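You operate a simulated robot arm through the tools that you are given. There is no shell and no other tool.

You are at the controls of a simulated robot arm. One attempt, no reset.

## Task
Warm the two proud anchor plates down flush with the induction tool.
Fine: by the logger panel, one pulse on the lower one, then two on the higher; tool back in its rest; the plates get hot, keep hands off them. Spill, drop and damage nothing.

The check looks at the end state, three seconds after you hand in, the way a careful person would. Anything else that was tipped, shoved, dropped, spilled or broken makes it a failure.

## Robot
A 6-joint arm with a two-finger parallel gripper, fixed in place. Base frame: the origin is on the floor under the middle of its stand, x ahead of it, y to its left, z up. Readings come in m, degrees, newtons and seconds.
With the tool pointing down near the work surface it reaches from about 0.3 to 0.66 m from the base axis. Its first joint turns from -115.0 to 115.0 degrees. Payload 3.43 kg.
Tool frame: the origin (TCP) lies between the finger pads and is the grasp point; the fingertips stand 0.034 m ahead of it; z points along the fingers, y is the line along which they close. The gripper opens to 0.128 m. The fingers are 0.024 m wide and 0.012 m thick; the gripper's body (0.048 by 0.13 m) begins 0.096 m behind the TCP.
Orientation is that of the tool frame in the base frame, as a unit quaternion [x, y, z, w]. With the fingers straight down and closing along the base's y, the tool's x points along the base's -x, its y along +y and its z along -z.

## Interface
- The arm moves only by the tool step_arm. Its argument "moves" is a list of rows, each a list of 7 numbers: the turn, a rotation vector about the tool's x, y, z in degrees, then the shift along the tool's x, y, z in m, then the gripper command, from -1 (fully open) to 1 (shut), values between in proportion. In form: [[ax, ay, az, tx, ty, tz, fingers], ...]. A call has 1 to 20 rows; each row shifts and turns the commanded pose from where the row before left it, along the tool's axes as they then stand. Rows are played at 5 a second. More than 0.05 m and 8.6 degrees between two rows, or a gripper value outside its range, and nothing of the call is played. Where a pose cannot be reached the arm comes as near as it can. A force on the tool above 40 N (or 10 N above the force at the start of the call, whichever is more), or a blocked arm, ends the call early, and 0.2 s more pass. Each finger travels about 0.153 m/s and halts on what it meets, pressing with about 39 N; the grip force reading is that of the motor and also rises with nothing between the fingers. The clock runs only during rows and for 0.2 s after the last one: add rows that do not move to give the fingers time. The reply holds the time, the measured pose of the TCP, the force on the tool along the base axes, the opening and the grip force, in the units named above and with some noise, with the torque about the TCP (base axes, N m) and any sound that the robot's microphone picked up.
- Cameras (640 x 400 px; columns grow to the right, rows downward): "scene" is fixed at [0.4156, 0.5106, 1.7251]; the picture's right is [-0.98, 0.19, 0.00], its down [0.12, 0.58, -0.80] and it looks along [-0.16, -0.79, -0.60] (base axes); focal length 334 px, centre (320, 200). "wrist" rides on the gripper at [0.076, -0.011, -0.16] in the tool frame; the picture's right is [0.15, 0.99, 0.00], its down [-0.88, 0.13, -0.46] and it looks along [-0.45, 0.07, 0.89] (tool axes); focal length 234 px, centre (320, 200). There is no depth. A picture from a camera that has moved, and an enlarged one, comes with that camera's place and axes in the base frame and with its lens. The place of the scene camera against the robot may be out by one fixed shift of up to 0.025 m in any direction.
- capture(camera): a new picture of that camera. No time passes.
- raise_lower(by): slides the trunk up (or, below 0, down) by that many m; the arm rides with it, the base frame stays. It gives what a move gives, with no picture.
- close_up(camera, box): a new picture of the part [left, top, right, bottom] of that camera's present view, enlarged. No time passes.
- finish_job(): hands the job in; it is judged then, once.

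Places have to be worked out from the pictures, the camera data and where the tool is seen. Open the gripper and draw the arm clear of the work before you hand the job in, unless the task says otherwise.

The tools are called after ">>>" by a JSON object that holds its "op" and its "data". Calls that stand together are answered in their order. step_arm: Moves the arm, as the interface text tells. Its arguments: {"type":"object","properties":{"moves":{"type":"array","items":{"type":"array","items":{"type":"number"}}}},"required":["moves"]} The other tools are called the same way: raise_lower (by) moves the trunk up or down; capture (camera) takes a picture; close_up (camera, box) takes an enlarged picture of a part of a camera's view; finish_job () hands the job in.

At the start:

```text
time_s: 0.0
tcp_pos: [0.1623, -0.3881, 1.2711]
tool_rot: [0.001, 1.0, 0.001, -0.001]
ft_force: [-0.2, -0.7, 0.6]
ft_torque: [-0.03, -0.04, -0.02]
gripper_width: 0.128
grasp_force: 0.1
trunk travel left (down, up): [-0.925, 0.065]
```

scene: 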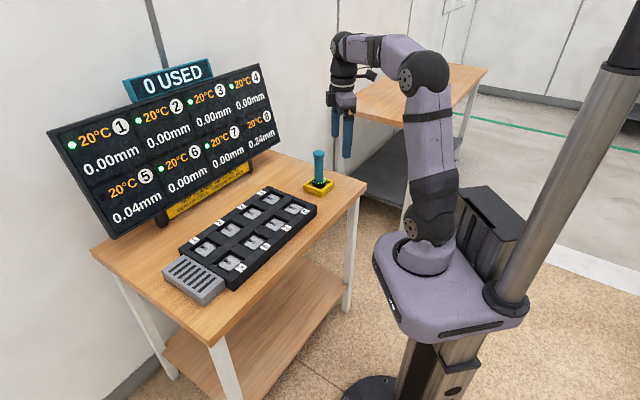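
wrist: 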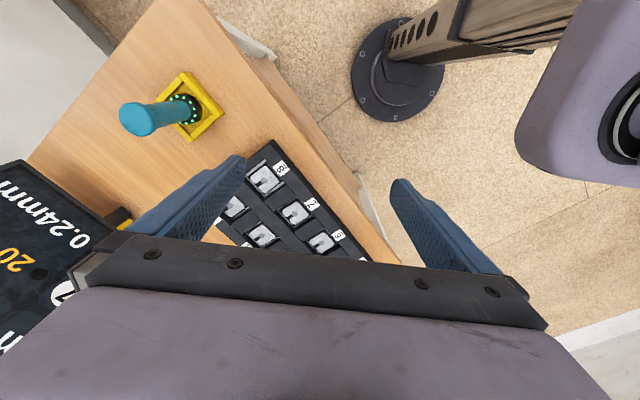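

I start by looking closely at the panel, the plates and the tool. The panel appears to show plate 5 at 0.04 mm and plate 8 at 0.24 mm, with the others at 0.00.

>>> {"op": "close_up", "data": {"camera": "scene", "box": [40, 50, 290, 240]}}

>>> {"op": "close_up", "data": {"camera": "scene", "box": [150, 140, 350, 310]}}

>>> {"op": "close_up", "data": {"camera": "wrist", "box": [100, 50, 400, 260]}}

```text
2.11 times, centred on (165, 145) of scene
camera zoom: at [0.4156, 0.5106, 1.7251], right [-0.98, 0.19, 0.0], down [0.12, 0.58, -0.8], along [-0.16, -0.79, -0.6], focal length 704 px, centre (646, 316)
```

zoom: 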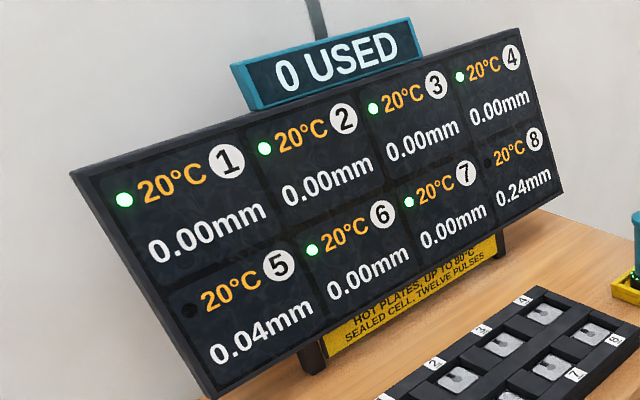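

```text
2.35 times, centred on (250, 225) of scene
camera zoom: at [0.4156, 0.5106, 1.7251], right [-0.98, 0.19, 0.0], down [0.12, 0.58, -0.8], along [-0.16, -0.79, -0.6], focal length 787 px, centre (485, 141)
```

zoom: 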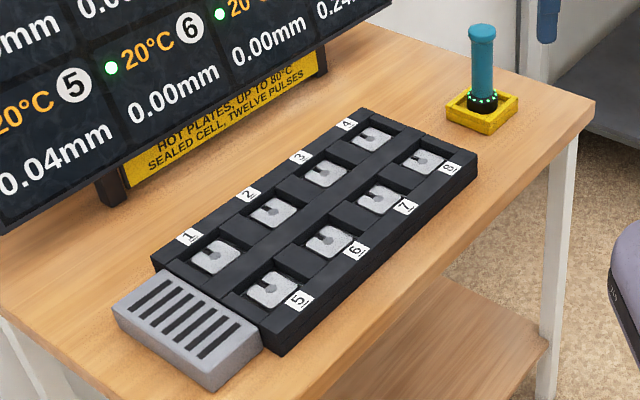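

```text
1.90 times, centred on (250, 155) of wrist
camera zoom: at [0.0878, -0.3994, 1.4309], right [-0.15, 0.99, 0.0], down [0.88, 0.13, 0.46], along [0.45, 0.07, -0.89], focal length 446 px, centre (453, 286)
```

zoom: 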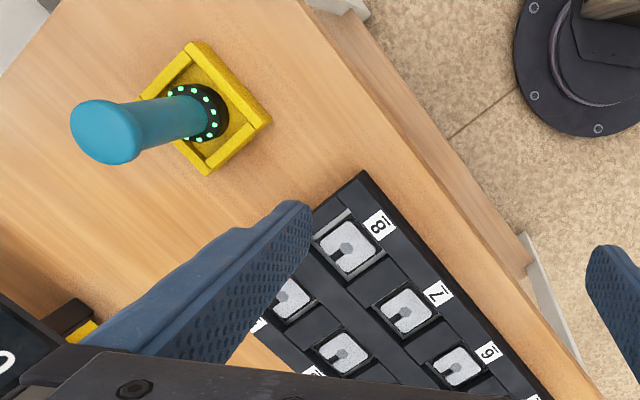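

The panel reads plate 5 at 0.04 mm (lower) and plate 8 at 0.24 mm (higher). The induction tool stands in a yellow rest near (0.18, -0.68), with its handle top around z 1.05. I'll turn the wrist about 75° so its camera faces outward from the robot side, then look again.

>>> {"op": "step_arm", "data": {"moves": [[0, 0, 7.5, 0, 0, 0, -1], [0, 0, 7.5, 0, 0, 0, -1], [0, 0, 7.5, 0, 0, 0, -1], [0, 0, 7.5, 0, 0, 0, -1], [0, 0, 7.5, 0, 0, 0, -1], [0, 0, 7.5, 0, 0, 0, -1], [0, 0, 7.5, 0, 0, 0, -1], [0, 0, 7.5, 0, 0, 0, -1], [0, 0, 7.5, 0, 0, 0, -1], [0, 0, 7.5, 0, 0, 0, -1], [0, 0, 0, 0, 0, 0, -1]]}}

>>> {"op": "capture", "data": {"camera": "wrist"}}

>>> {"op": "capture", "data": {"camera": "scene"}}

```text
time_s: 2.4
tcp_pos: [0.1625, -0.3894, 1.2727]
tool_rot: [0.61, 0.792, -0.001, 0.0]
ft_force: [-0.5, 0.9, -0.2]
ft_torque: [-0.01, 0.01, 0.02]
gripper_width: 0.1284
grasp_force: 0.1
trunk travel left (down, up): [-0.925, 0.065]
```

```text
taken
camera wrist: at [0.1334, -0.3181, 1.431], right [0.92, 0.4, 0.0], down [0.35, -0.82, 0.46], along [0.18, -0.42, -0.89], focal length 234 px, centre (320, 200)
```

wrist: 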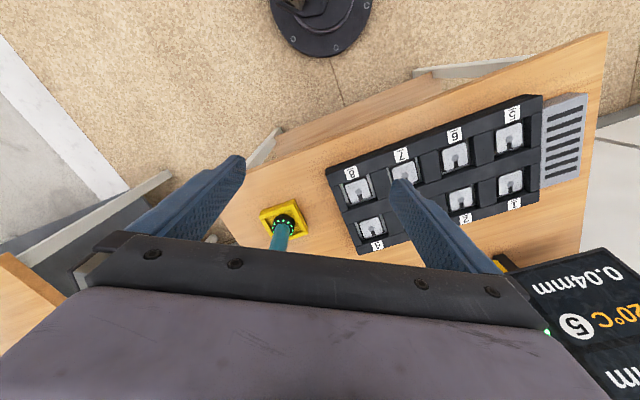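

```text
taken
```

scene: 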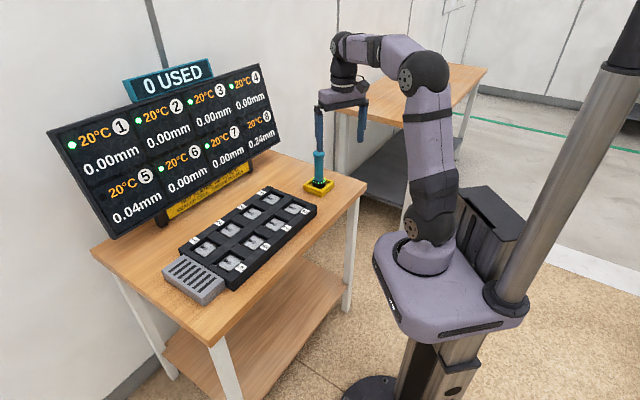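

From two wrist views, I place the tool rest near (0.177, -0.65) with the surface at z ~0.90. I'll move most of the way there, staying well above the handle top, to get a better look.

>>> {"op": "step_arm", "data": {"moves": [[0, 0, 0, -0.03, -0.008, 0.01, -1], [0, 0, 0, -0.03, -0.008, 0.01, -1], [0, 0, 0, -0.03, -0.008, 0.01, -1], [0, 0, 0, -0.03, -0.008, 0.01, -1], [0, 0, 0, -0.03, -0.008, 0.01, -1], [0, 0, 0, 0, 0, 0, -1], [0, 0, 0, 0, 0, 0, -1]]}}

>>> {"op": "capture", "data": {"camera": "wrist"}}

>>> {"op": "capture", "data": {"camera": "scene"}}

```text
time_s: 4.0
tcp_pos: [0.1612, -0.5456, 1.2191]
tool_rot: [0.609, 0.793, 0.0, -0.001]
ft_force: [-0.2, -0.4, -0.3]
ft_torque: [0.03, -0.04, 0.04]
gripper_width: 0.128
grasp_force: 0.1
trunk travel left (down, up): [-0.925, 0.065]
```

```text
taken
camera wrist: at [0.1323, -0.4742, 1.3793], right [0.92, 0.4, 0.0], down [0.35, -0.82, 0.45], along [0.18, -0.42, -0.89], focal length 234 px, centre (320, 200)
```

wrist: 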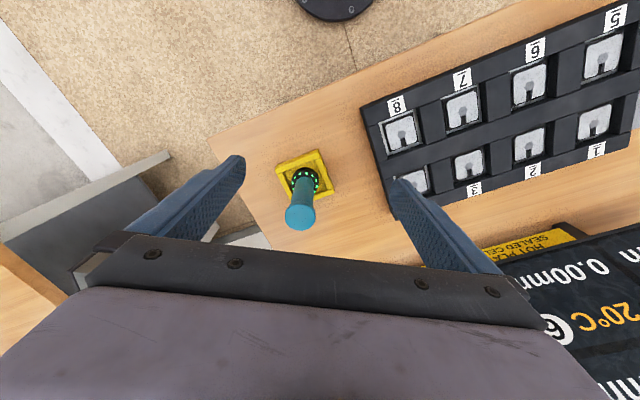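

```text
taken
```

scene: 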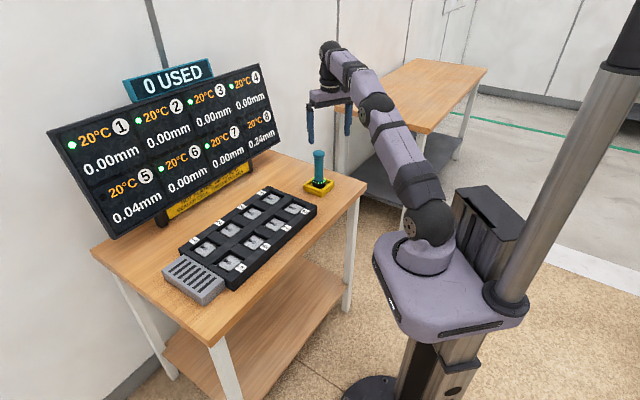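

The view is clear; I'll enlarge it to measure the tray, ring and handle top precisely.

>>> {"op": "close_up", "data": {"camera": "wrist", "box": [250, 130, 370, 240]}}

>>> {"op": "close_up", "data": {"camera": "wrist", "box": [350, 0, 640, 220]}}

>>> {"op": "close_up", "data": {"camera": "scene", "box": [270, 130, 370, 210]}}

```text
3.64 times, centred on (310, 185) of wrist
camera zoom: at [0.1323, -0.4742, 1.3793], right [0.92, 0.4, 0.0], down [0.35, -0.82, 0.45], along [0.18, -0.42, -0.89], focal length 852 px, centre (356, 254)
```

zoom: 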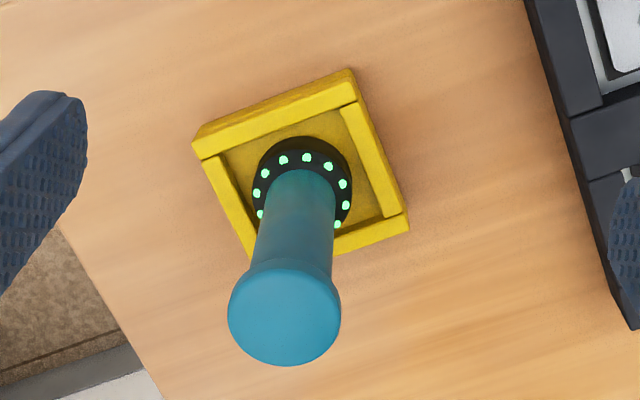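

```text
1.82 times, centred on (495, 110) of wrist
camera zoom: at [0.1323, -0.4742, 1.3793], right [0.92, 0.4, 0.0], down [0.35, -0.82, 0.45], along [0.18, -0.42, -0.89], focal length 426 px, centre (2, 364)
```

zoom: 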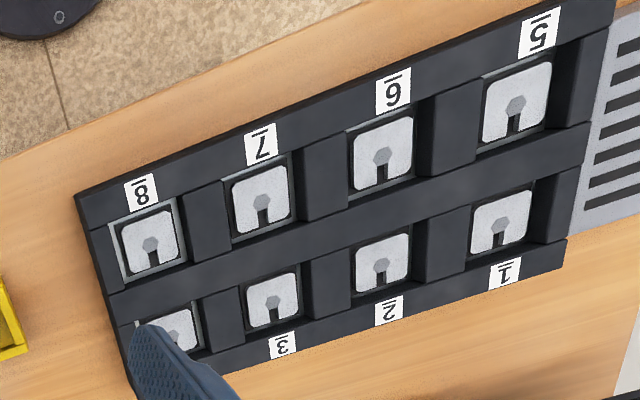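

```text
5.00 times, centred on (320, 170) of scene
camera zoom: at [0.4156, 0.5106, 1.7251], right [-0.98, 0.19, 0.0], down [0.12, 0.58, -0.8], along [-0.16, -0.79, -0.6], focal length 1672 px, centre (320, 350)
```

zoom: 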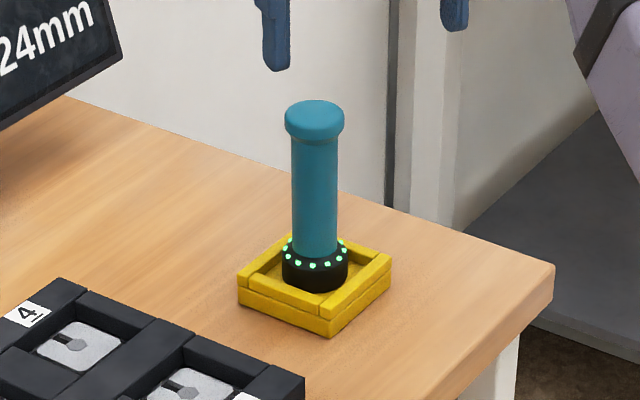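

By triangulating the wrist and scene views, with the scene camera corrected using the fingertips, the tool is at about (0.177, -0.655). Its knob top is at z≈1.07, ring top at 0.937 and table at 0.90. I'll move above it at z≈1.15 and check reach and alignment.

>>> {"op": "step_arm", "data": {"moves": [[0, 0, 0, -0.0275, -0.0033, 0.0173, -1], [0, 0, 0, -0.0275, -0.0033, 0.0173, -1], [0, 0, 0, -0.0275, -0.0033, 0.0173, -1], [0, 0, 0, -0.0275, -0.0033, 0.0173, -1], [0, 0, 0, 0, 0, 0, -1], [0, 0, 0, 0, 0, 0, -1]]}}

>>> {"op": "capture", "data": {"camera": "wrist"}}

>>> {"op": "capture", "data": {"camera": "scene"}}

```text
time_s: 5.4
tcp_pos: [0.1619, -0.5788, 1.1297]
tool_rot: [0.609, 0.793, -0.001, 0.0]
ft_force: [-0.2, 0.2, -1.4]
ft_torque: [0.01, 0.01, 0.01]
gripper_width: 0.1279
grasp_force: 0.0
out of reach, approached as far as the arm can: row 1, 2, 3, 4
trunk travel left (down, up): [-0.925, 0.065]
```

```text
taken
camera wrist: at [0.1345, -0.5084, 1.2891], right [0.92, 0.4, 0.0], down [0.35, -0.82, 0.46], along [0.18, -0.42, -0.89], focal length 234 px, centre (320, 200)
```

wrist: 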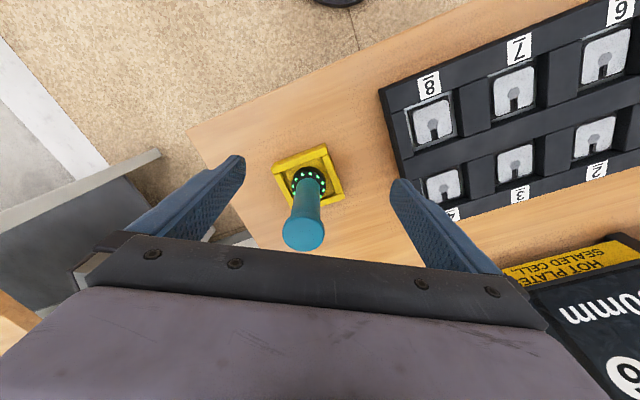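

```text
taken
```

scene: 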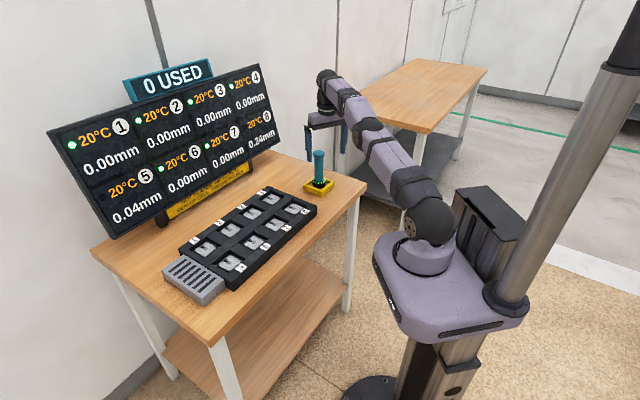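

With the tool straight down, the rest (radius ~0.68) is just out of reach. If I tilt the gripper outward about its closing axis, the pads stay parallel to the upright handle and I gain reach. I'll back up slightly and tilt 30°.

>>> {"op": "step_arm", "data": {"moves": [[0, 0, 0, 0, 0, -0.02, -1], [0, -7.5, 0, 0, 0, -0.005, -1], [0, -7.5, 0, 0, 0, -0.005, -1], [0, -7.5, 0, 0, 0, -0.005, -1], [0, -7.5, 0, 0, 0, -0.005, -1], [0, 0, 0, 0, 0, 0, -1], [0, 0, 0, 0, 0, 0, -1]]}}

>>> {"op": "capture", "data": {"camera": "wrist"}}

>>> {"op": "capture", "data": {"camera": "scene"}}

```text
time_s: 7.0
tcp_pos: [0.1624, -0.5704, 1.1698]
tool_rot: [0.588, 0.766, -0.158, 0.206]
ft_force: [-0.4, -0.2, 0.9]
ft_torque: [0.02, 0.01, 0.02]
gripper_width: 0.128
grasp_force: 0.0
out of reach, approached as far as the arm can: row 1
trunk travel left (down, up): [-0.925, 0.065]
```

```text
taken
camera wrist: at [0.1156, -0.4314, 1.2686], right [0.92, 0.38, -0.07], down [0.26, -0.48, 0.84], along [0.28, -0.79, -0.54], focal length 234 px, centre (320, 200)
```

wrist: 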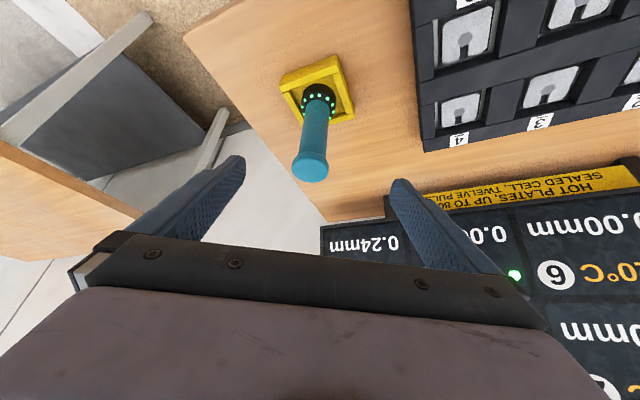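

```text
taken
```

scene: 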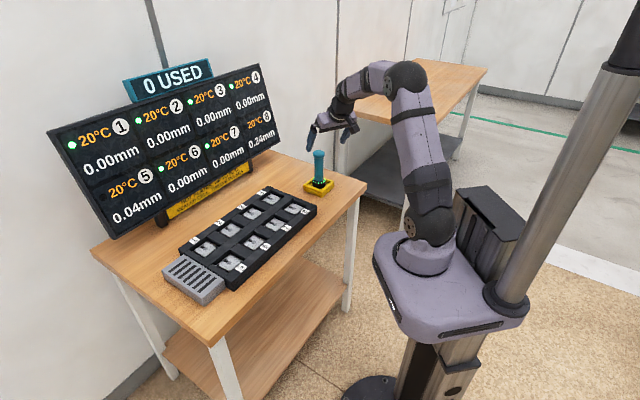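

The tilt worked and the arm has slack again. I'll enlarge this view to refine the handle position from a very different angle.

>>> {"op": "close_up", "data": {"camera": "wrist", "box": [250, 40, 390, 200]}}

>>> {"op": "close_up", "data": {"camera": "wrist", "box": [400, 0, 640, 160]}}

```text
2.50 times, centred on (320, 120) of wrist
camera zoom: at [0.1156, -0.4314, 1.2686], right [0.92, 0.38, -0.07], down [0.26, -0.48, 0.84], along [0.28, -0.79, -0.54], focal length 585 px, centre (320, 400)
```

zoom: 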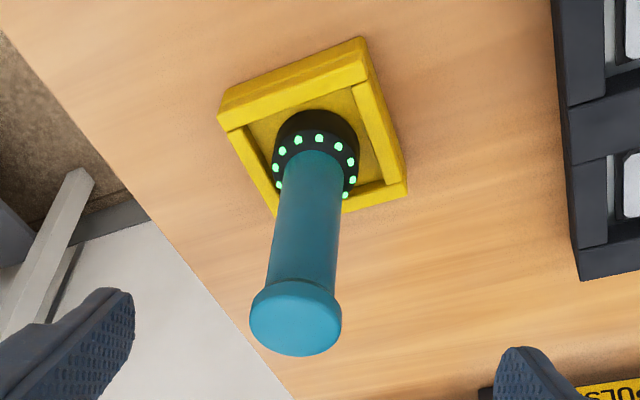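

```text
2.50 times, centred on (520, 80) of wrist
camera zoom: at [0.1156, -0.4314, 1.2686], right [0.92, 0.38, -0.07], down [0.26, -0.48, 0.84], along [0.28, -0.79, -0.54], focal length 585 px, centre (-180, 500)
```

zoom: 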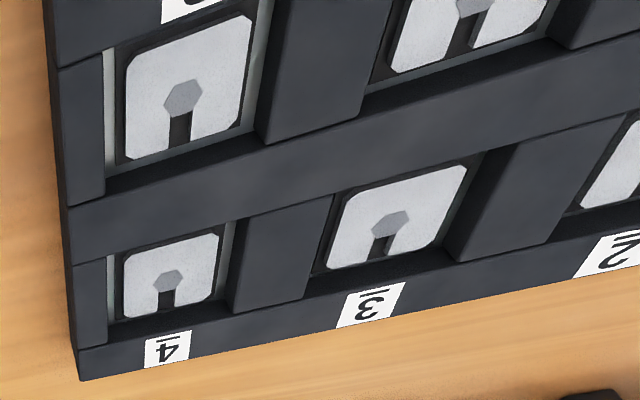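

The new angle pins the tool axis at (0.1795, -0.658), with knob top 1.068 and ring top 0.945. I'll line up on the approach line and advance along the fingers, stopping 5 cm short to check centering.

>>> {"op": "step_arm", "data": {"moves": [[0, 0, 0, 0.0064, -0.003, 0.0245, -1], [0, 0, 0, 0.0064, -0.0031, 0.0245, -1], [0, 0, 0, 0, 0, 0.025, -1], [0, 0, 0, 0, 0, 0.025, -1], [0, 0, 0, 0, 0, 0.025, -1], [0, 0, 0, 0, 0, 0.025, -1], [0, 0, 0, 0, 0, 0, -1], [0, 0, 0, 0, 0, 0, -1]]}}

>>> {"op": "capture", "data": {"camera": "wrist"}}

>>> {"op": "close_up", "data": {"camera": "scene", "box": [260, 100, 400, 220]}}

```text
time_s: 8.8
tcp_pos: [0.1721, -0.6336, 1.0339]
tool_rot: [0.588, 0.766, -0.158, 0.206]
ft_force: [-0.2, -0.5, -0.5]
ft_torque: [0.05, -0.04, 0.01]
gripper_width: 0.1281
grasp_force: 0.0
trunk travel left (down, up): [-0.925, 0.065]
```

```text
taken
camera wrist: at [0.1262, -0.4946, 1.1327], right [0.92, 0.38, -0.07], down [0.26, -0.48, 0.83], along [0.28, -0.79, -0.55], focal length 234 px, centre (320, 200)
```

wrist: 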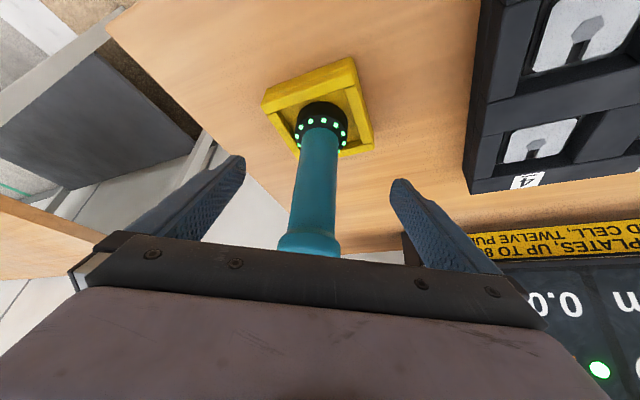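

```text
3.33 times, centred on (330, 160) of scene
camera zoom: at [0.4156, 0.5106, 1.7251], right [-0.98, 0.19, 0.0], down [0.12, 0.58, -0.8], along [-0.16, -0.79, -0.6], focal length 1115 px, centre (287, 333)
```

zoom: 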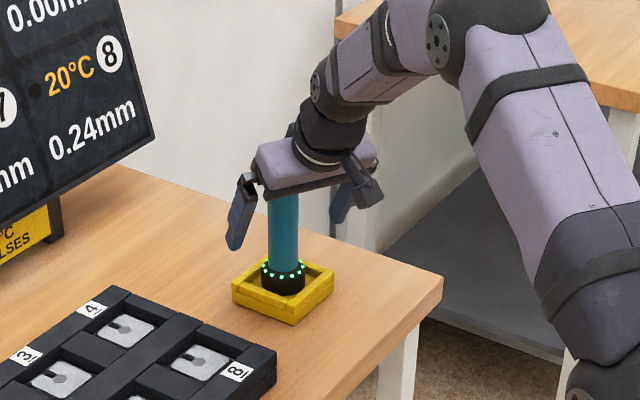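

The handle sits centred between the fingers, and the fingertips are above the ring. I'll advance the last 5 cm to TCP z≈0.991, partly close, and check centering before gripping.

>>> {"op": "step_arm", "data": {"moves": [[0, 0, 0, 0, 0.0004, 0.025, -1], [0, 0, 0, 0, 0.0004, 0.025, -1], [0, 0, 0, 0, 0, 0, -1], [0, 0, 0, 0, 0, 0, -0.4], [0, 0, 0, 0, 0, 0, 0.1], [0, 0, 0, 0, 0, 0, 0.1]]}}

>>> {"op": "capture", "data": {"camera": "wrist"}}

>>> {"op": "close_up", "data": {"camera": "scene", "box": [270, 120, 390, 220]}}

```text
time_s: 10.2
tcp_pos: [0.1791, -0.6571, 0.9898]
tool_rot: [0.588, 0.766, -0.157, 0.206]
ft_force: [-0.4, -0.5, 0.2]
ft_torque: [0.02, 0.0, 0.0]
gripper_width: 0.0578
grasp_force: 0.1
trunk travel left (down, up): [-0.925, 0.065]
```

```text
taken
camera wrist: at [0.1326, -0.5186, 1.0895], right [0.92, 0.38, -0.07], down [0.26, -0.48, 0.83], along [0.28, -0.79, -0.55], focal length 234 px, centre (320, 200)
```

wrist: 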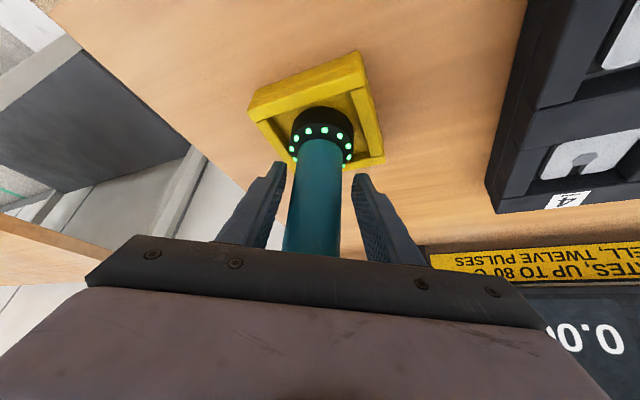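

```text
4.00 times, centred on (330, 170) of scene
camera zoom: at [0.4156, 0.5106, 1.7251], right [-0.98, 0.19, 0.0], down [0.12, 0.58, -0.8], along [-0.16, -0.79, -0.6], focal length 1338 px, centre (280, 320)
```

zoom: 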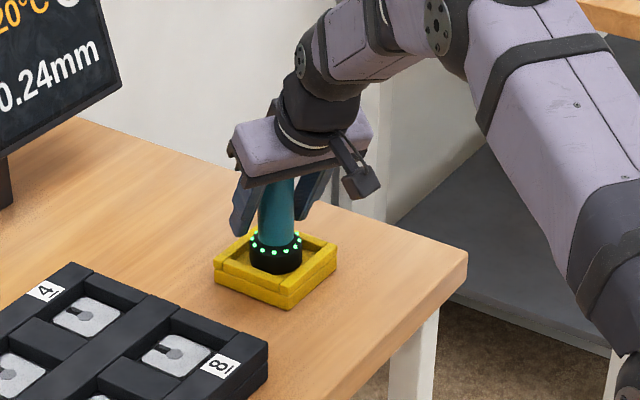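

The handle looks centred within a couple of millimetres. Now I'll close gently onto it.

>>> {"op": "step_arm", "data": {"moves": [[0, 0, 0, 0, 0, 0, 0.25], [0, 0, 0, 0, 0, 0, 0.35], [0, 0, 0, 0, 0, 0, 0.45], [0, 0, 0, 0, 0, 0, 0.7], [0, 0, 0, 0, 0, 0, 1], [0, 0, 0, 0, 0, 0, 1], [0, 0, 0, 0, 0, 0, 1]]}}

>>> {"op": "capture", "data": {"camera": "wrist"}}

>>> {"op": "close_up", "data": {"camera": "scene", "box": [270, 120, 390, 220]}}

```text
time_s: 11.8
tcp_pos: [0.1777, -0.6576, 0.9897]
tool_rot: [0.588, 0.767, -0.157, 0.205]
ft_force: [-2.6, -1.3, 0.1]
ft_torque: [-0.02, 0.04, 0.0]
gripper_width: 0.0375
grasp_force: 38.9
trunk travel left (down, up): [-0.925, 0.065]
```

```text
taken
camera wrist: at [0.1322, -0.5186, 1.0897], right [0.92, 0.38, -0.07], down [0.26, -0.48, 0.84], along [0.28, -0.79, -0.55], focal length 234 px, centre (320, 200)
```

wrist: 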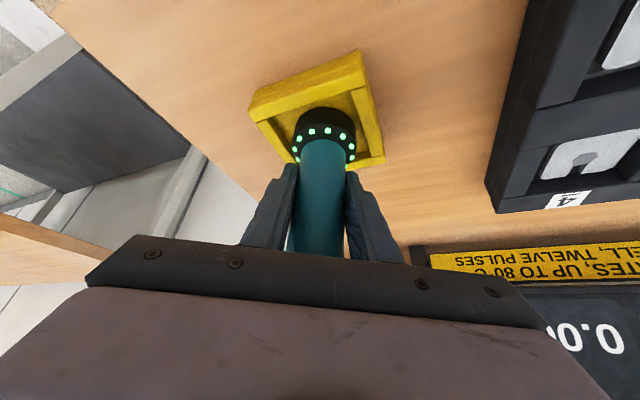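

```text
4.00 times, centred on (330, 170) of scene
camera zoom: at [0.4156, 0.5106, 1.7251], right [-0.98, 0.19, 0.0], down [0.12, 0.58, -0.8], along [-0.16, -0.79, -0.6], focal length 1338 px, centre (280, 320)
```

zoom: 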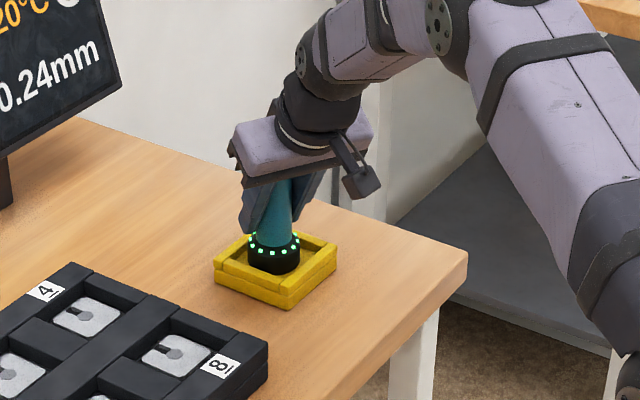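

The grip is firm at 0.0375 m and 39 N. I'll lift straight up in small steps and check the weight and the tool's attitude.

>>> {"op": "step_arm", "data": {"moves": [[0, 0, 0, -0.005, 0, -0.00865, 1], [0, 0, 0, -0.005, 0, -0.00865, 1], [0, 0, 0, -0.01, 0, -0.0173, 1], [0, 0, 0, -0.01, 0, -0.0173, 1], [0, 0, 0, -0.01, 0, -0.0173, 1], [0, 0, 0, -0.01, 0, -0.0173, 1], [0, 0, 0, 0, 0, 0, 1], [0, 0, 0, 0, 0, 0, 1]]}}

>>> {"op": "capture", "data": {"camera": "wrist"}}

>>> {"op": "close_up", "data": {"camera": "scene", "box": [260, 80, 400, 220]}}

```text
time_s: 13.6
tcp_pos: [0.1787, -0.6582, 1.0884]
tool_rot: [0.589, 0.766, -0.157, 0.204]
ft_force: [0.4, -0.2, -7.0]
ft_torque: [-0.04, -0.02, -0.01]
gripper_width: 0.0375
grasp_force: 39.3
trunk travel left (down, up): [-0.925, 0.065]
```

```text
taken
camera wrist: at [0.1334, -0.5197, 1.19], right [0.92, 0.38, -0.07], down [0.26, -0.48, 0.83], along [0.28, -0.79, -0.55], focal length 234 px, centre (320, 200)
```

wrist: 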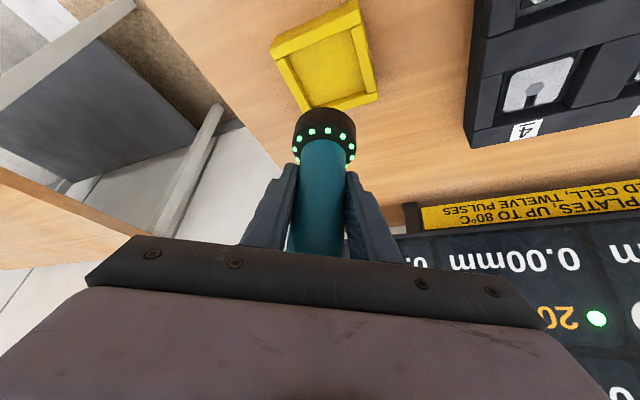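

```text
2.86 times, centred on (330, 150) of scene
camera zoom: at [0.4156, 0.5106, 1.7251], right [-0.98, 0.19, 0.0], down [0.12, 0.58, -0.8], along [-0.16, -0.79, -0.6], focal length 956 px, centre (291, 343)
```

zoom: 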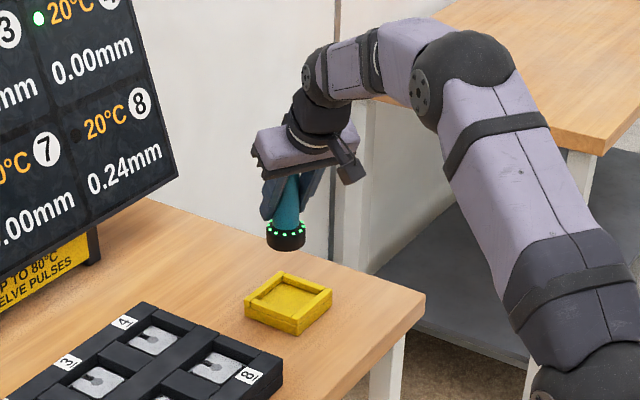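

The tool is up (about 7 N), still upright and seated in the grip, and the rest stayed put. I'll raise it a bit more, pull in to radius 0.60, and swing toward plate 5, staying well above the plate block.

>>> {"op": "step_arm", "data": {"moves": [[0, 0, 0, 0.0136, 0, -0.0165, 1], [0, 0, 0, 0.0136, 0, -0.0165, 1], [0, 0, 0, 0.0136, 0, -0.0165, 1], [0, 0, 0, 0.0136, 0, -0.0165, 1], [-1.655, 0, -2.855, 0, 0.0347, 0, 1], [-1.655, 0, -2.855, 0, 0.0347, 0, 1], [-1.655, 0, -2.855, 0, 0.0347, 0, 1], [0, 0, 0, 0, 0, 0, 1], [0, 0, 0, 0, 0, 0, 1]]}}

>>> {"op": "capture", "data": {"camera": "wrist"}}

>>> {"op": "capture", "data": {"camera": "scene"}}

```text
time_s: 15.6
tcp_pos: [0.259, -0.5478, 1.1204]
tool_rot: [0.52, 0.815, -0.138, 0.217]
ft_force: [0.5, -1.2, -7.0]
ft_torque: [-0.01, -0.01, -0.04]
gripper_width: 0.0375
grasp_force: 39.0
trunk travel left (down, up): [-0.925, 0.065]
```

```text
taken
camera wrist: at [0.1895, -0.4203, 1.2199], right [0.84, 0.53, -0.07], down [0.34, -0.43, 0.83], along [0.41, -0.73, -0.55], focal length 234 px, centre (320, 200)
```

wrist: 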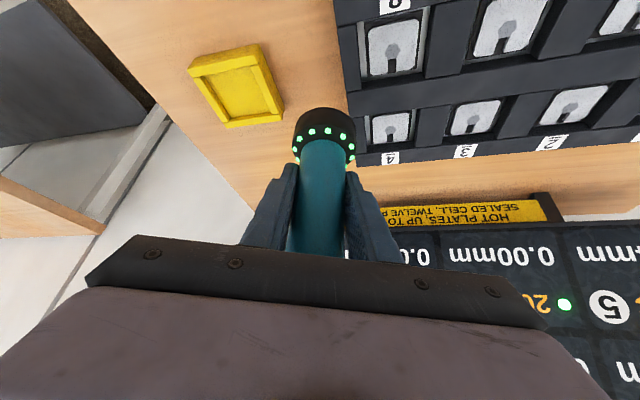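

```text
taken
```

scene: 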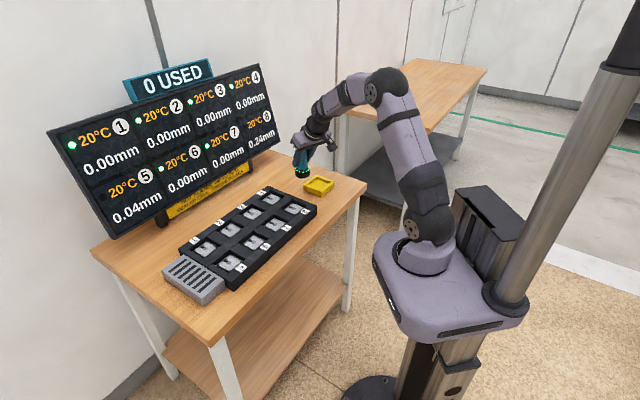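

The swing tracks well. I'll continue around to the plate 5 azimuth at the same height.

>>> {"op": "step_arm", "data": {"moves": [[-1.655, 0, -2.855, 0, 0.0347, 0, 1], [-1.655, 0, -2.855, 0, 0.0347, 0, 1], [-1.655, 0, -2.855, 0, 0.0347, 0, 1], [-1.655, 0, -2.855, 0, 0.0347, 0, 1], [-1.655, 0, -2.855, 0, 0.0347, 0, 1], [-1.655, 0, -2.855, 0, 0.0347, 0, 1], [-1.655, 0, -2.855, 0, 0.0347, 0, 1], [-1.655, 0, -2.855, 0, 0.0347, 0, 1], [-1.655, 0, -2.855, 0, 0.0347, 0, 1], [-1.655, 0, -2.855, 0, 0.0347, 0, 1], [-1.655, 0, -2.855, 0, 0.0347, 0, 1], [0, 0, 0, 0, 0, 0, 1], [0, 0, 0, 0, 0, 0, 1]]}}

>>> {"op": "capture", "data": {"camera": "wrist"}}

>>> {"op": "capture", "data": {"camera": "scene"}}

```text
time_s: 18.4
tcp_pos: [0.5395, -0.2993, 1.1198]
tool_rot: [0.241, 0.936, -0.062, 0.25]
ft_force: [-1.4, -0.4, -5.9]
ft_torque: [-0.02, 0.01, 0.02]
gripper_width: 0.0377
grasp_force: 38.7
trunk travel left (down, up): [-0.925, 0.065]
```

```text
taken
camera wrist: at [0.4083, -0.2385, 1.2196], right [0.37, 0.93, -0.07], down [0.53, -0.15, 0.84], along [0.76, -0.34, -0.55], focal length 234 px, centre (320, 200)
```

wrist: 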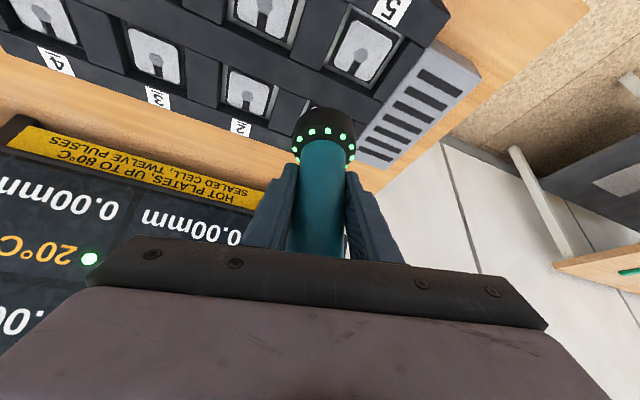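

```text
taken
```

scene: 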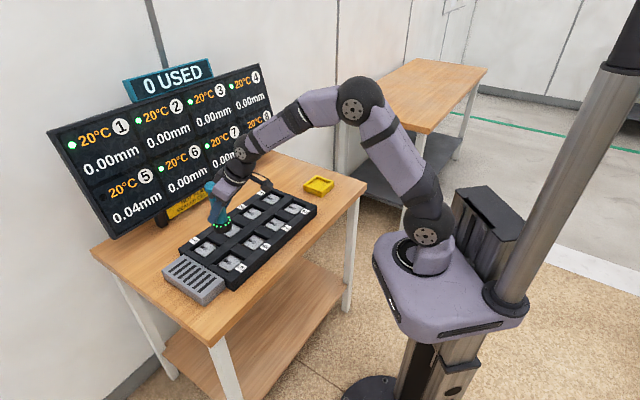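

Plate 5 is now visible in the wrist view beside the tool ring. I'll enlarge it to locate the plate and see how deep it sits in its frame.

>>> {"op": "close_up", "data": {"camera": "wrist", "box": [270, 0, 470, 170]}}

>>> {"op": "close_up", "data": {"camera": "scene", "box": [160, 170, 330, 310]}}

```text
2.35 times, centred on (370, 85) of wrist
camera zoom: at [0.4083, -0.2385, 1.2196], right [0.37, 0.93, -0.07], down [0.53, -0.15, 0.84], along [0.76, -0.34, -0.55], focal length 551 px, centre (202, 471)
```

zoom: 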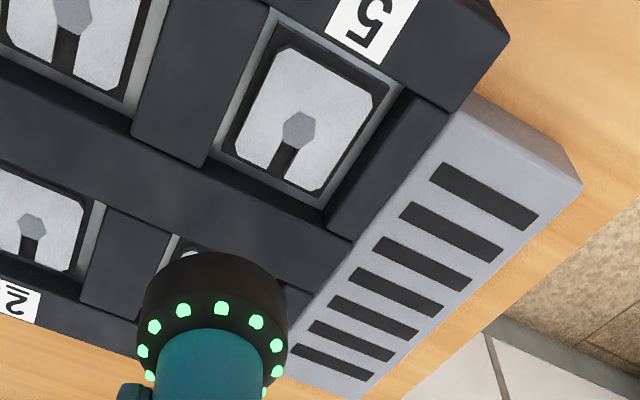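

```text
2.86 times, centred on (245, 240) of scene
camera zoom: at [0.4156, 0.5106, 1.7251], right [-0.98, 0.19, 0.0], down [0.12, 0.58, -0.8], along [-0.16, -0.79, -0.6], focal length 956 px, centre (534, 86)
```

zoom: 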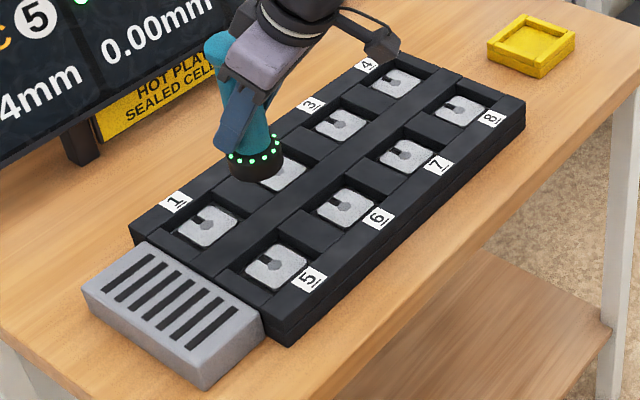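

Plate 5's centre triangulates to (0.538, -0.261, 0.938), and the tool axis sits within 2 mm of the TCP. The ring (⌀≈56 mm) should fit the ~64 mm pocket with about 4 mm to spare, so I'll centre over plate 5 while still high and verify.

>>> {"op": "step_arm", "data": {"moves": [[0, 0, 0, 0.0088, 0.0162, -0.005, 1], [0, 0, 0, 0.0087, 0.0161, -0.0049, 1], [0, 0, 0, 0, 0, 0, 1], [0, 0, 0, -0.0125, 0, 0.0217, 1], [0, 0, 0, 0.0, 0, 0.0, 1], [0, 0, 0, 0, 0, 0, 1]]}}

>>> {"op": "capture", "data": {"camera": "wrist"}}

>>> {"op": "close_up", "data": {"camera": "scene", "box": [160, 170, 330, 310]}}

```text
time_s: 19.8
tcp_pos: [0.5571, -0.2726, 1.107]
tool_rot: [0.241, 0.935, -0.063, 0.251]
ft_force: [0.1, 0.0, -7.0]
ft_torque: [-0.01, 0.01, -0.04]
gripper_width: 0.0375
grasp_force: 39.0
trunk travel left (down, up): [-0.925, 0.065]
```

```text
taken
camera wrist: at [0.4265, -0.2121, 1.2069], right [0.37, 0.93, -0.07], down [0.53, -0.15, 0.83], along [0.76, -0.34, -0.55], focal length 234 px, centre (320, 200)
```

wrist: 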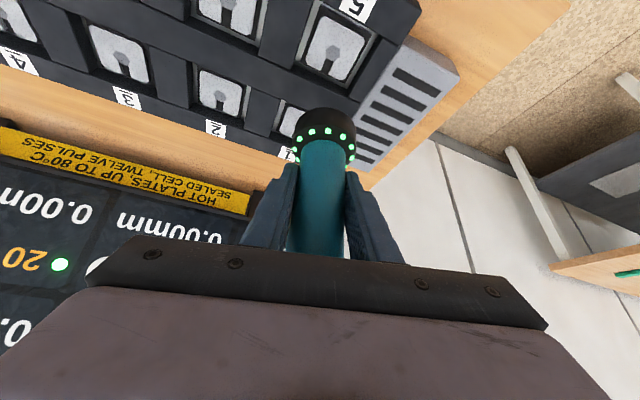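

```text
2.86 times, centred on (245, 240) of scene
camera zoom: at [0.4156, 0.5106, 1.7251], right [-0.98, 0.19, 0.0], down [0.12, 0.58, -0.8], along [-0.16, -0.79, -0.6], focal length 956 px, centre (534, 86)
```

zoom: 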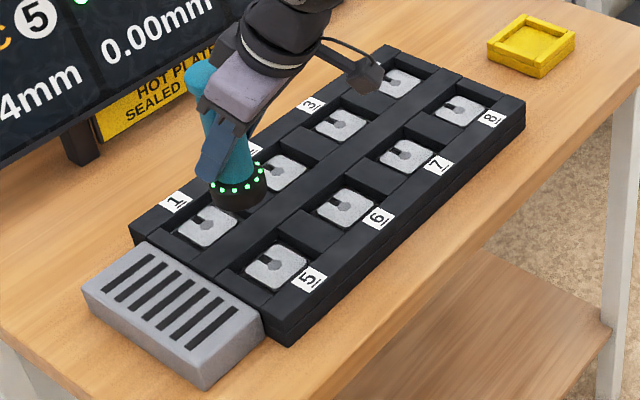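

I had the sign wrong on the downward component, so the tool drifted about 2 cm outward in free air and touched nothing. I'll correct back to plate 5's centre and lower part way.

>>> {"op": "step_arm", "data": {"moves": [[0, 0, 0, 0.01, 0, -0.0057, 1], [0, 0, 0, 0.01, 0, -0.0057, 1], [0, 0, 0, 0, 0, 0, 1], [0, 0, 0, 0.0092, 0, 0.016, 1], [0, 0, 0, 0.0092, 0, 0.016, 1], [0, 0, 0, 0, 0, 0, 1], [0, 0, 0, 0, 0, 0, 1]]}}

>>> {"op": "close_up", "data": {"camera": "wrist", "box": [240, 0, 440, 170]}}

>>> {"op": "close_up", "data": {"camera": "scene", "box": [160, 170, 330, 310]}}

```text
time_s: 21.4
tcp_pos: [0.5381, -0.2612, 1.0696]
tool_rot: [0.24, 0.935, -0.064, 0.252]
ft_force: [-0.4, 0.3, -7.0]
ft_torque: [0.02, -0.02, 0.0]
gripper_width: 0.0374
grasp_force: 39.2
trunk travel left (down, up): [-0.925, 0.065]
```

```text
2.35 times, centred on (340, 85) of wrist
camera zoom: at [0.4064, -0.2001, 1.17], right [0.37, 0.93, -0.07], down [0.53, -0.15, 0.84], along [0.76, -0.34, -0.55], focal length 551 px, centre (273, 471)
```

zoom: 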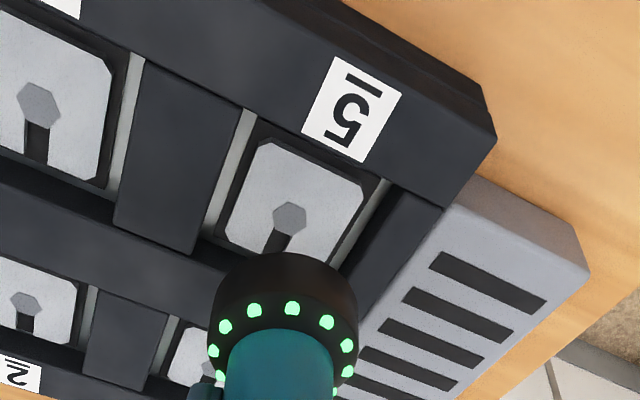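

```text
2.86 times, centred on (245, 240) of scene
camera zoom: at [0.4156, 0.5106, 1.7251], right [-0.98, 0.19, 0.0], down [0.12, 0.58, -0.8], along [-0.16, -0.79, -0.6], focal length 956 px, centre (534, 86)
```

zoom: 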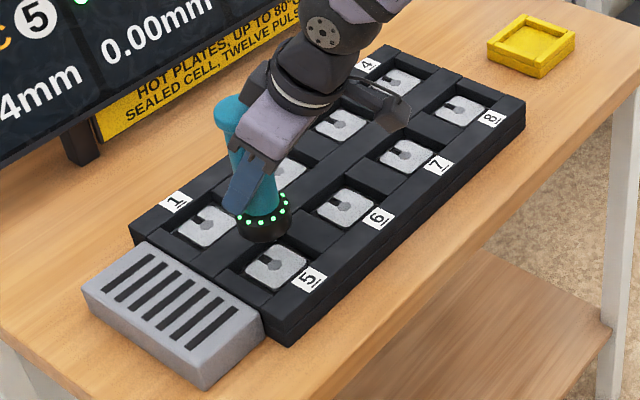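

The plate centre from this view is (0.538, -0.261), and the TCP sits at exactly that point. I'll lower 3 cm more, to just above the frame, and check the clearance again.

>>> {"op": "step_arm", "data": {"moves": [[0, 0, 0, 0.005, 0, 0.0087, 1], [0, 0, 0, 0.005, 0, 0.0087, 1], [0, 0, 0, 0.005, 0, 0.0087, 1], [0, 0, 0, 0, 0, 0, 1]]}}

>>> {"op": "close_up", "data": {"camera": "wrist", "box": [240, 30, 440, 200]}}

>>> {"op": "close_up", "data": {"camera": "scene", "box": [180, 190, 300, 300]}}

```text
time_s: 22.4
tcp_pos: [0.5372, -0.2596, 1.0402]
tool_rot: [0.241, 0.935, -0.063, 0.25]
ft_force: [-0.2, 0.6, -5.7]
ft_torque: [0.04, -0.05, 0.0]
gripper_width: 0.0376
grasp_force: 38.7
trunk travel left (down, up): [-0.925, 0.065]
```

```text
2.35 times, centred on (340, 115) of wrist
camera zoom: at [0.4061, -0.1999, 1.1396], right [0.37, 0.93, -0.07], down [0.53, -0.15, 0.84], along [0.76, -0.34, -0.55], focal length 551 px, centre (273, 400)
```

zoom: 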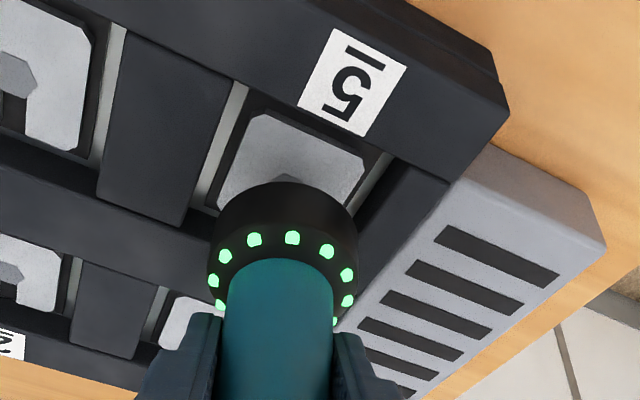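

```text
3.64 times, centred on (240, 245) of scene
camera zoom: at [0.4156, 0.5106, 1.7251], right [-0.98, 0.19, 0.0], down [0.12, 0.58, -0.8], along [-0.16, -0.79, -0.6], focal length 1216 px, centre (611, 36)
```

zoom: 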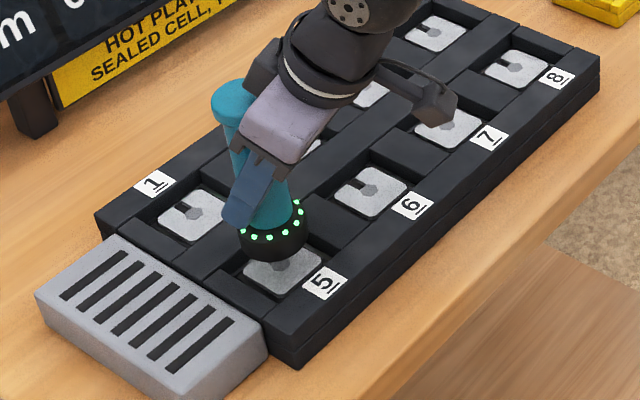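

The ring is heading squarely into the pocket of plate 5. I'll continue in small steps and watch the vertical force for first contact.

>>> {"op": "step_arm", "data": {"moves": [[0, 0, 0, 0.00225, -0.0003, 0.0037, 1], [0, 0, 0, 0.00225, -0.0003, 0.0037, 1], [0, 0, 0, 0.00225, 0, 0.0037, 1], [0, 0, 0, 0.0, 0, 0.0, 1]]}}

>>> {"op": "close_up", "data": {"camera": "wrist", "box": [240, 30, 440, 200]}}

>>> {"op": "close_up", "data": {"camera": "scene", "box": [180, 190, 300, 300]}}

```text
time_s: 23.4
tcp_pos: [0.5374, -0.2611, 1.0263]
tool_rot: [0.241, 0.935, -0.064, 0.252]
ft_force: [-0.4, 0.6, -5.7]
ft_torque: [0.01, 0.0, 0.0]
gripper_width: 0.0376
grasp_force: 39.2
trunk travel left (down, up): [-0.925, 0.065]
```

```text
2.35 times, centred on (340, 115) of wrist
camera zoom: at [0.4054, -0.2008, 1.1267], right [0.37, 0.93, -0.07], down [0.53, -0.15, 0.84], along [0.76, -0.34, -0.55], focal length 551 px, centre (273, 400)
```

zoom: 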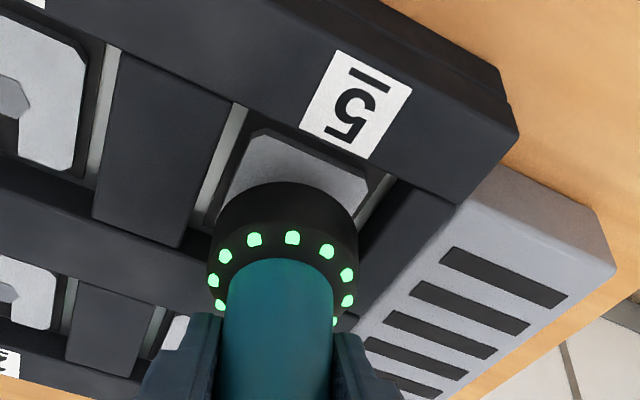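

```text
3.64 times, centred on (240, 245) of scene
camera zoom: at [0.4156, 0.5106, 1.7251], right [-0.98, 0.19, 0.0], down [0.12, 0.58, -0.8], along [-0.16, -0.79, -0.6], focal length 1216 px, centre (611, 36)
```

zoom: 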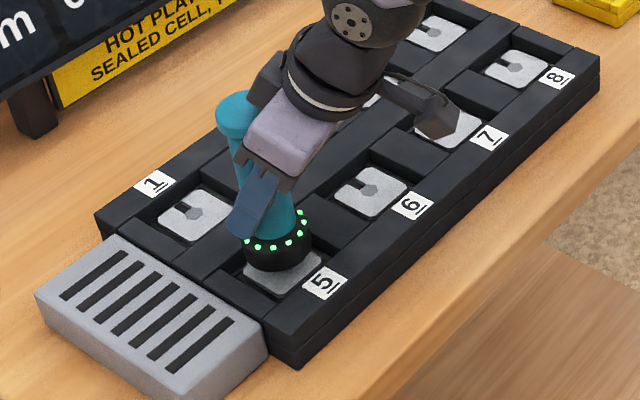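

Still free, with no contact force. I'll keep going down in 3 mm steps.

>>> {"op": "step_arm", "data": {"moves": [[0, 0, 0, 0.0015, 0, 0.0026, 1], [0, 0, 0, 0.0015, 0, 0.0026, 1], [0, 0, 0, 0.0015, 0, 0.0026, 1]]}}

>>> {"op": "close_up", "data": {"camera": "wrist", "box": [240, 30, 440, 200]}}

>>> {"op": "close_up", "data": {"camera": "scene", "box": [40, 50, 290, 300]}}

```text
time_s: 24.2
tcp_pos: [0.5375, -0.2609, 1.0184]
tool_rot: [0.241, 0.936, -0.063, 0.251]
ft_force: [0.3, -0.6, -6.5]
ft_torque: [0.01, 0.0, 0.02]
gripper_width: 0.0371
grasp_force: 39.5
trunk travel left (down, up): [-0.925, 0.065]
```

```text
2.35 times, centred on (340, 115) of wrist
camera zoom: at [0.4058, -0.2008, 1.1178], right [0.37, 0.93, -0.07], down [0.53, -0.15, 0.84], along [0.76, -0.34, -0.55], focal length 551 px, centre (273, 400)
```

zoom: 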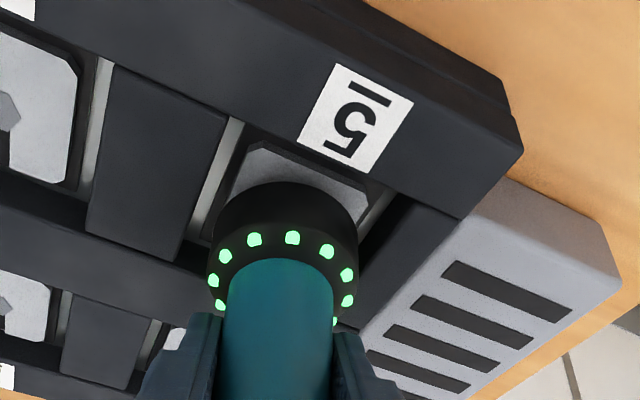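

```text
1.60 times, centred on (165, 175) of scene
camera zoom: at [0.4156, 0.5106, 1.7251], right [-0.98, 0.19, 0.0], down [0.12, 0.58, -0.8], along [-0.16, -0.79, -0.6], focal length 535 px, centre (568, 240)
```

zoom: 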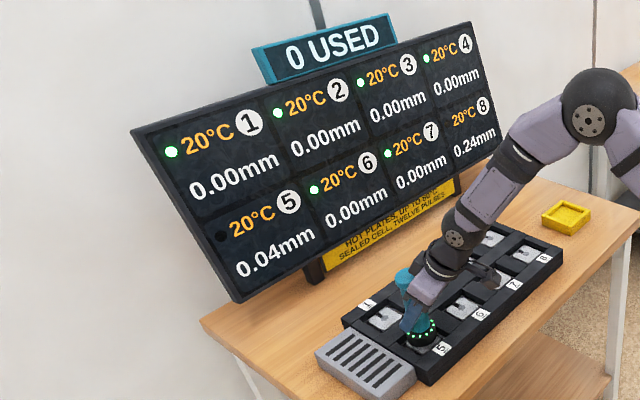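

No contact yet at TCP z 1.018, and the panel is unchanged. I'll go to 2 mm steps with frequent checks.

>>> {"op": "step_arm", "data": {"moves": [[0, 0, 0, 0.001, 0, 0.00174, 1], [0, 0, 0, 0.001, 0, 0.00174, 1]]}}

>>> {"op": "close_up", "data": {"camera": "scene", "box": [40, 50, 290, 300]}}

```text
time_s: 24.8
tcp_pos: [0.5373, -0.2612, 1.0148]
tool_rot: [0.241, 0.935, -0.063, 0.251]
ft_force: [0.0, -0.5, -6.3]
ft_torque: [0.0, 0.0, 0.03]
gripper_width: 0.0374
grasp_force: 39.2
trunk travel left (down, up): [-0.925, 0.065]
```

```text
1.60 times, centred on (165, 175) of scene
camera zoom: at [0.4156, 0.5106, 1.7251], right [-0.98, 0.19, 0.0], down [0.12, 0.58, -0.8], along [-0.16, -0.79, -0.6], focal length 535 px, centre (568, 240)
```

zoom: 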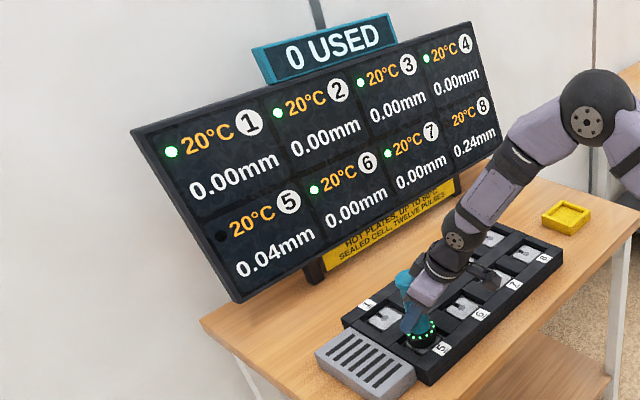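

Still free at 1.0148. I'll keep lowering in 2 mm increments.

>>> {"op": "step_arm", "data": {"moves": [[0, 0, 0, 0.001, 0, 0.00174, 1], [0, 0, 0, 0.001, 0, 0.00174, 1]]}}

>>> {"op": "close_up", "data": {"camera": "wrist", "box": [240, 30, 440, 200]}}

>>> {"op": "close_up", "data": {"camera": "scene", "box": [40, 50, 290, 300]}}

```text
time_s: 25.4
tcp_pos: [0.537, -0.2623, 1.0101]
tool_rot: [0.242, 0.935, -0.063, 0.251]
ft_force: [0.3, 0.0, -6.6]
ft_torque: [-0.01, 0.03, -0.04]
gripper_width: 0.0373
grasp_force: 39.6
trunk travel left (down, up): [-0.925, 0.065]
```

```text
2.35 times, centred on (340, 115) of wrist
camera zoom: at [0.4056, -0.2007, 1.1101], right [0.37, 0.93, -0.07], down [0.53, -0.15, 0.84], along [0.76, -0.34, -0.54], focal length 551 px, centre (273, 400)
```

zoom: 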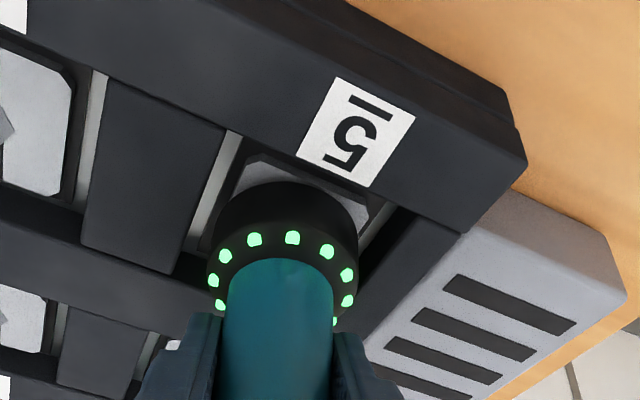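

```text
1.60 times, centred on (165, 175) of scene
camera zoom: at [0.4156, 0.5106, 1.7251], right [-0.98, 0.19, 0.0], down [0.12, 0.58, -0.8], along [-0.16, -0.79, -0.6], focal length 535 px, centre (568, 240)
```

zoom: 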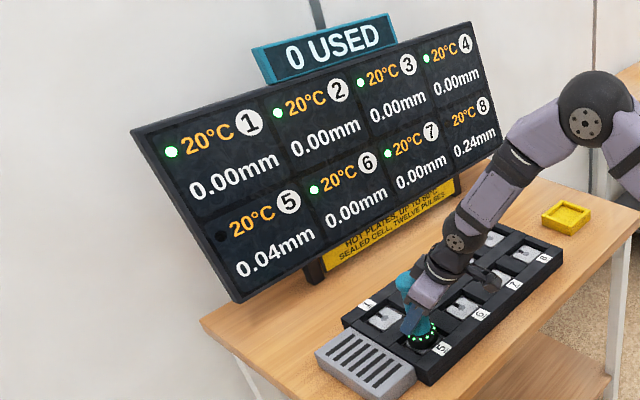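

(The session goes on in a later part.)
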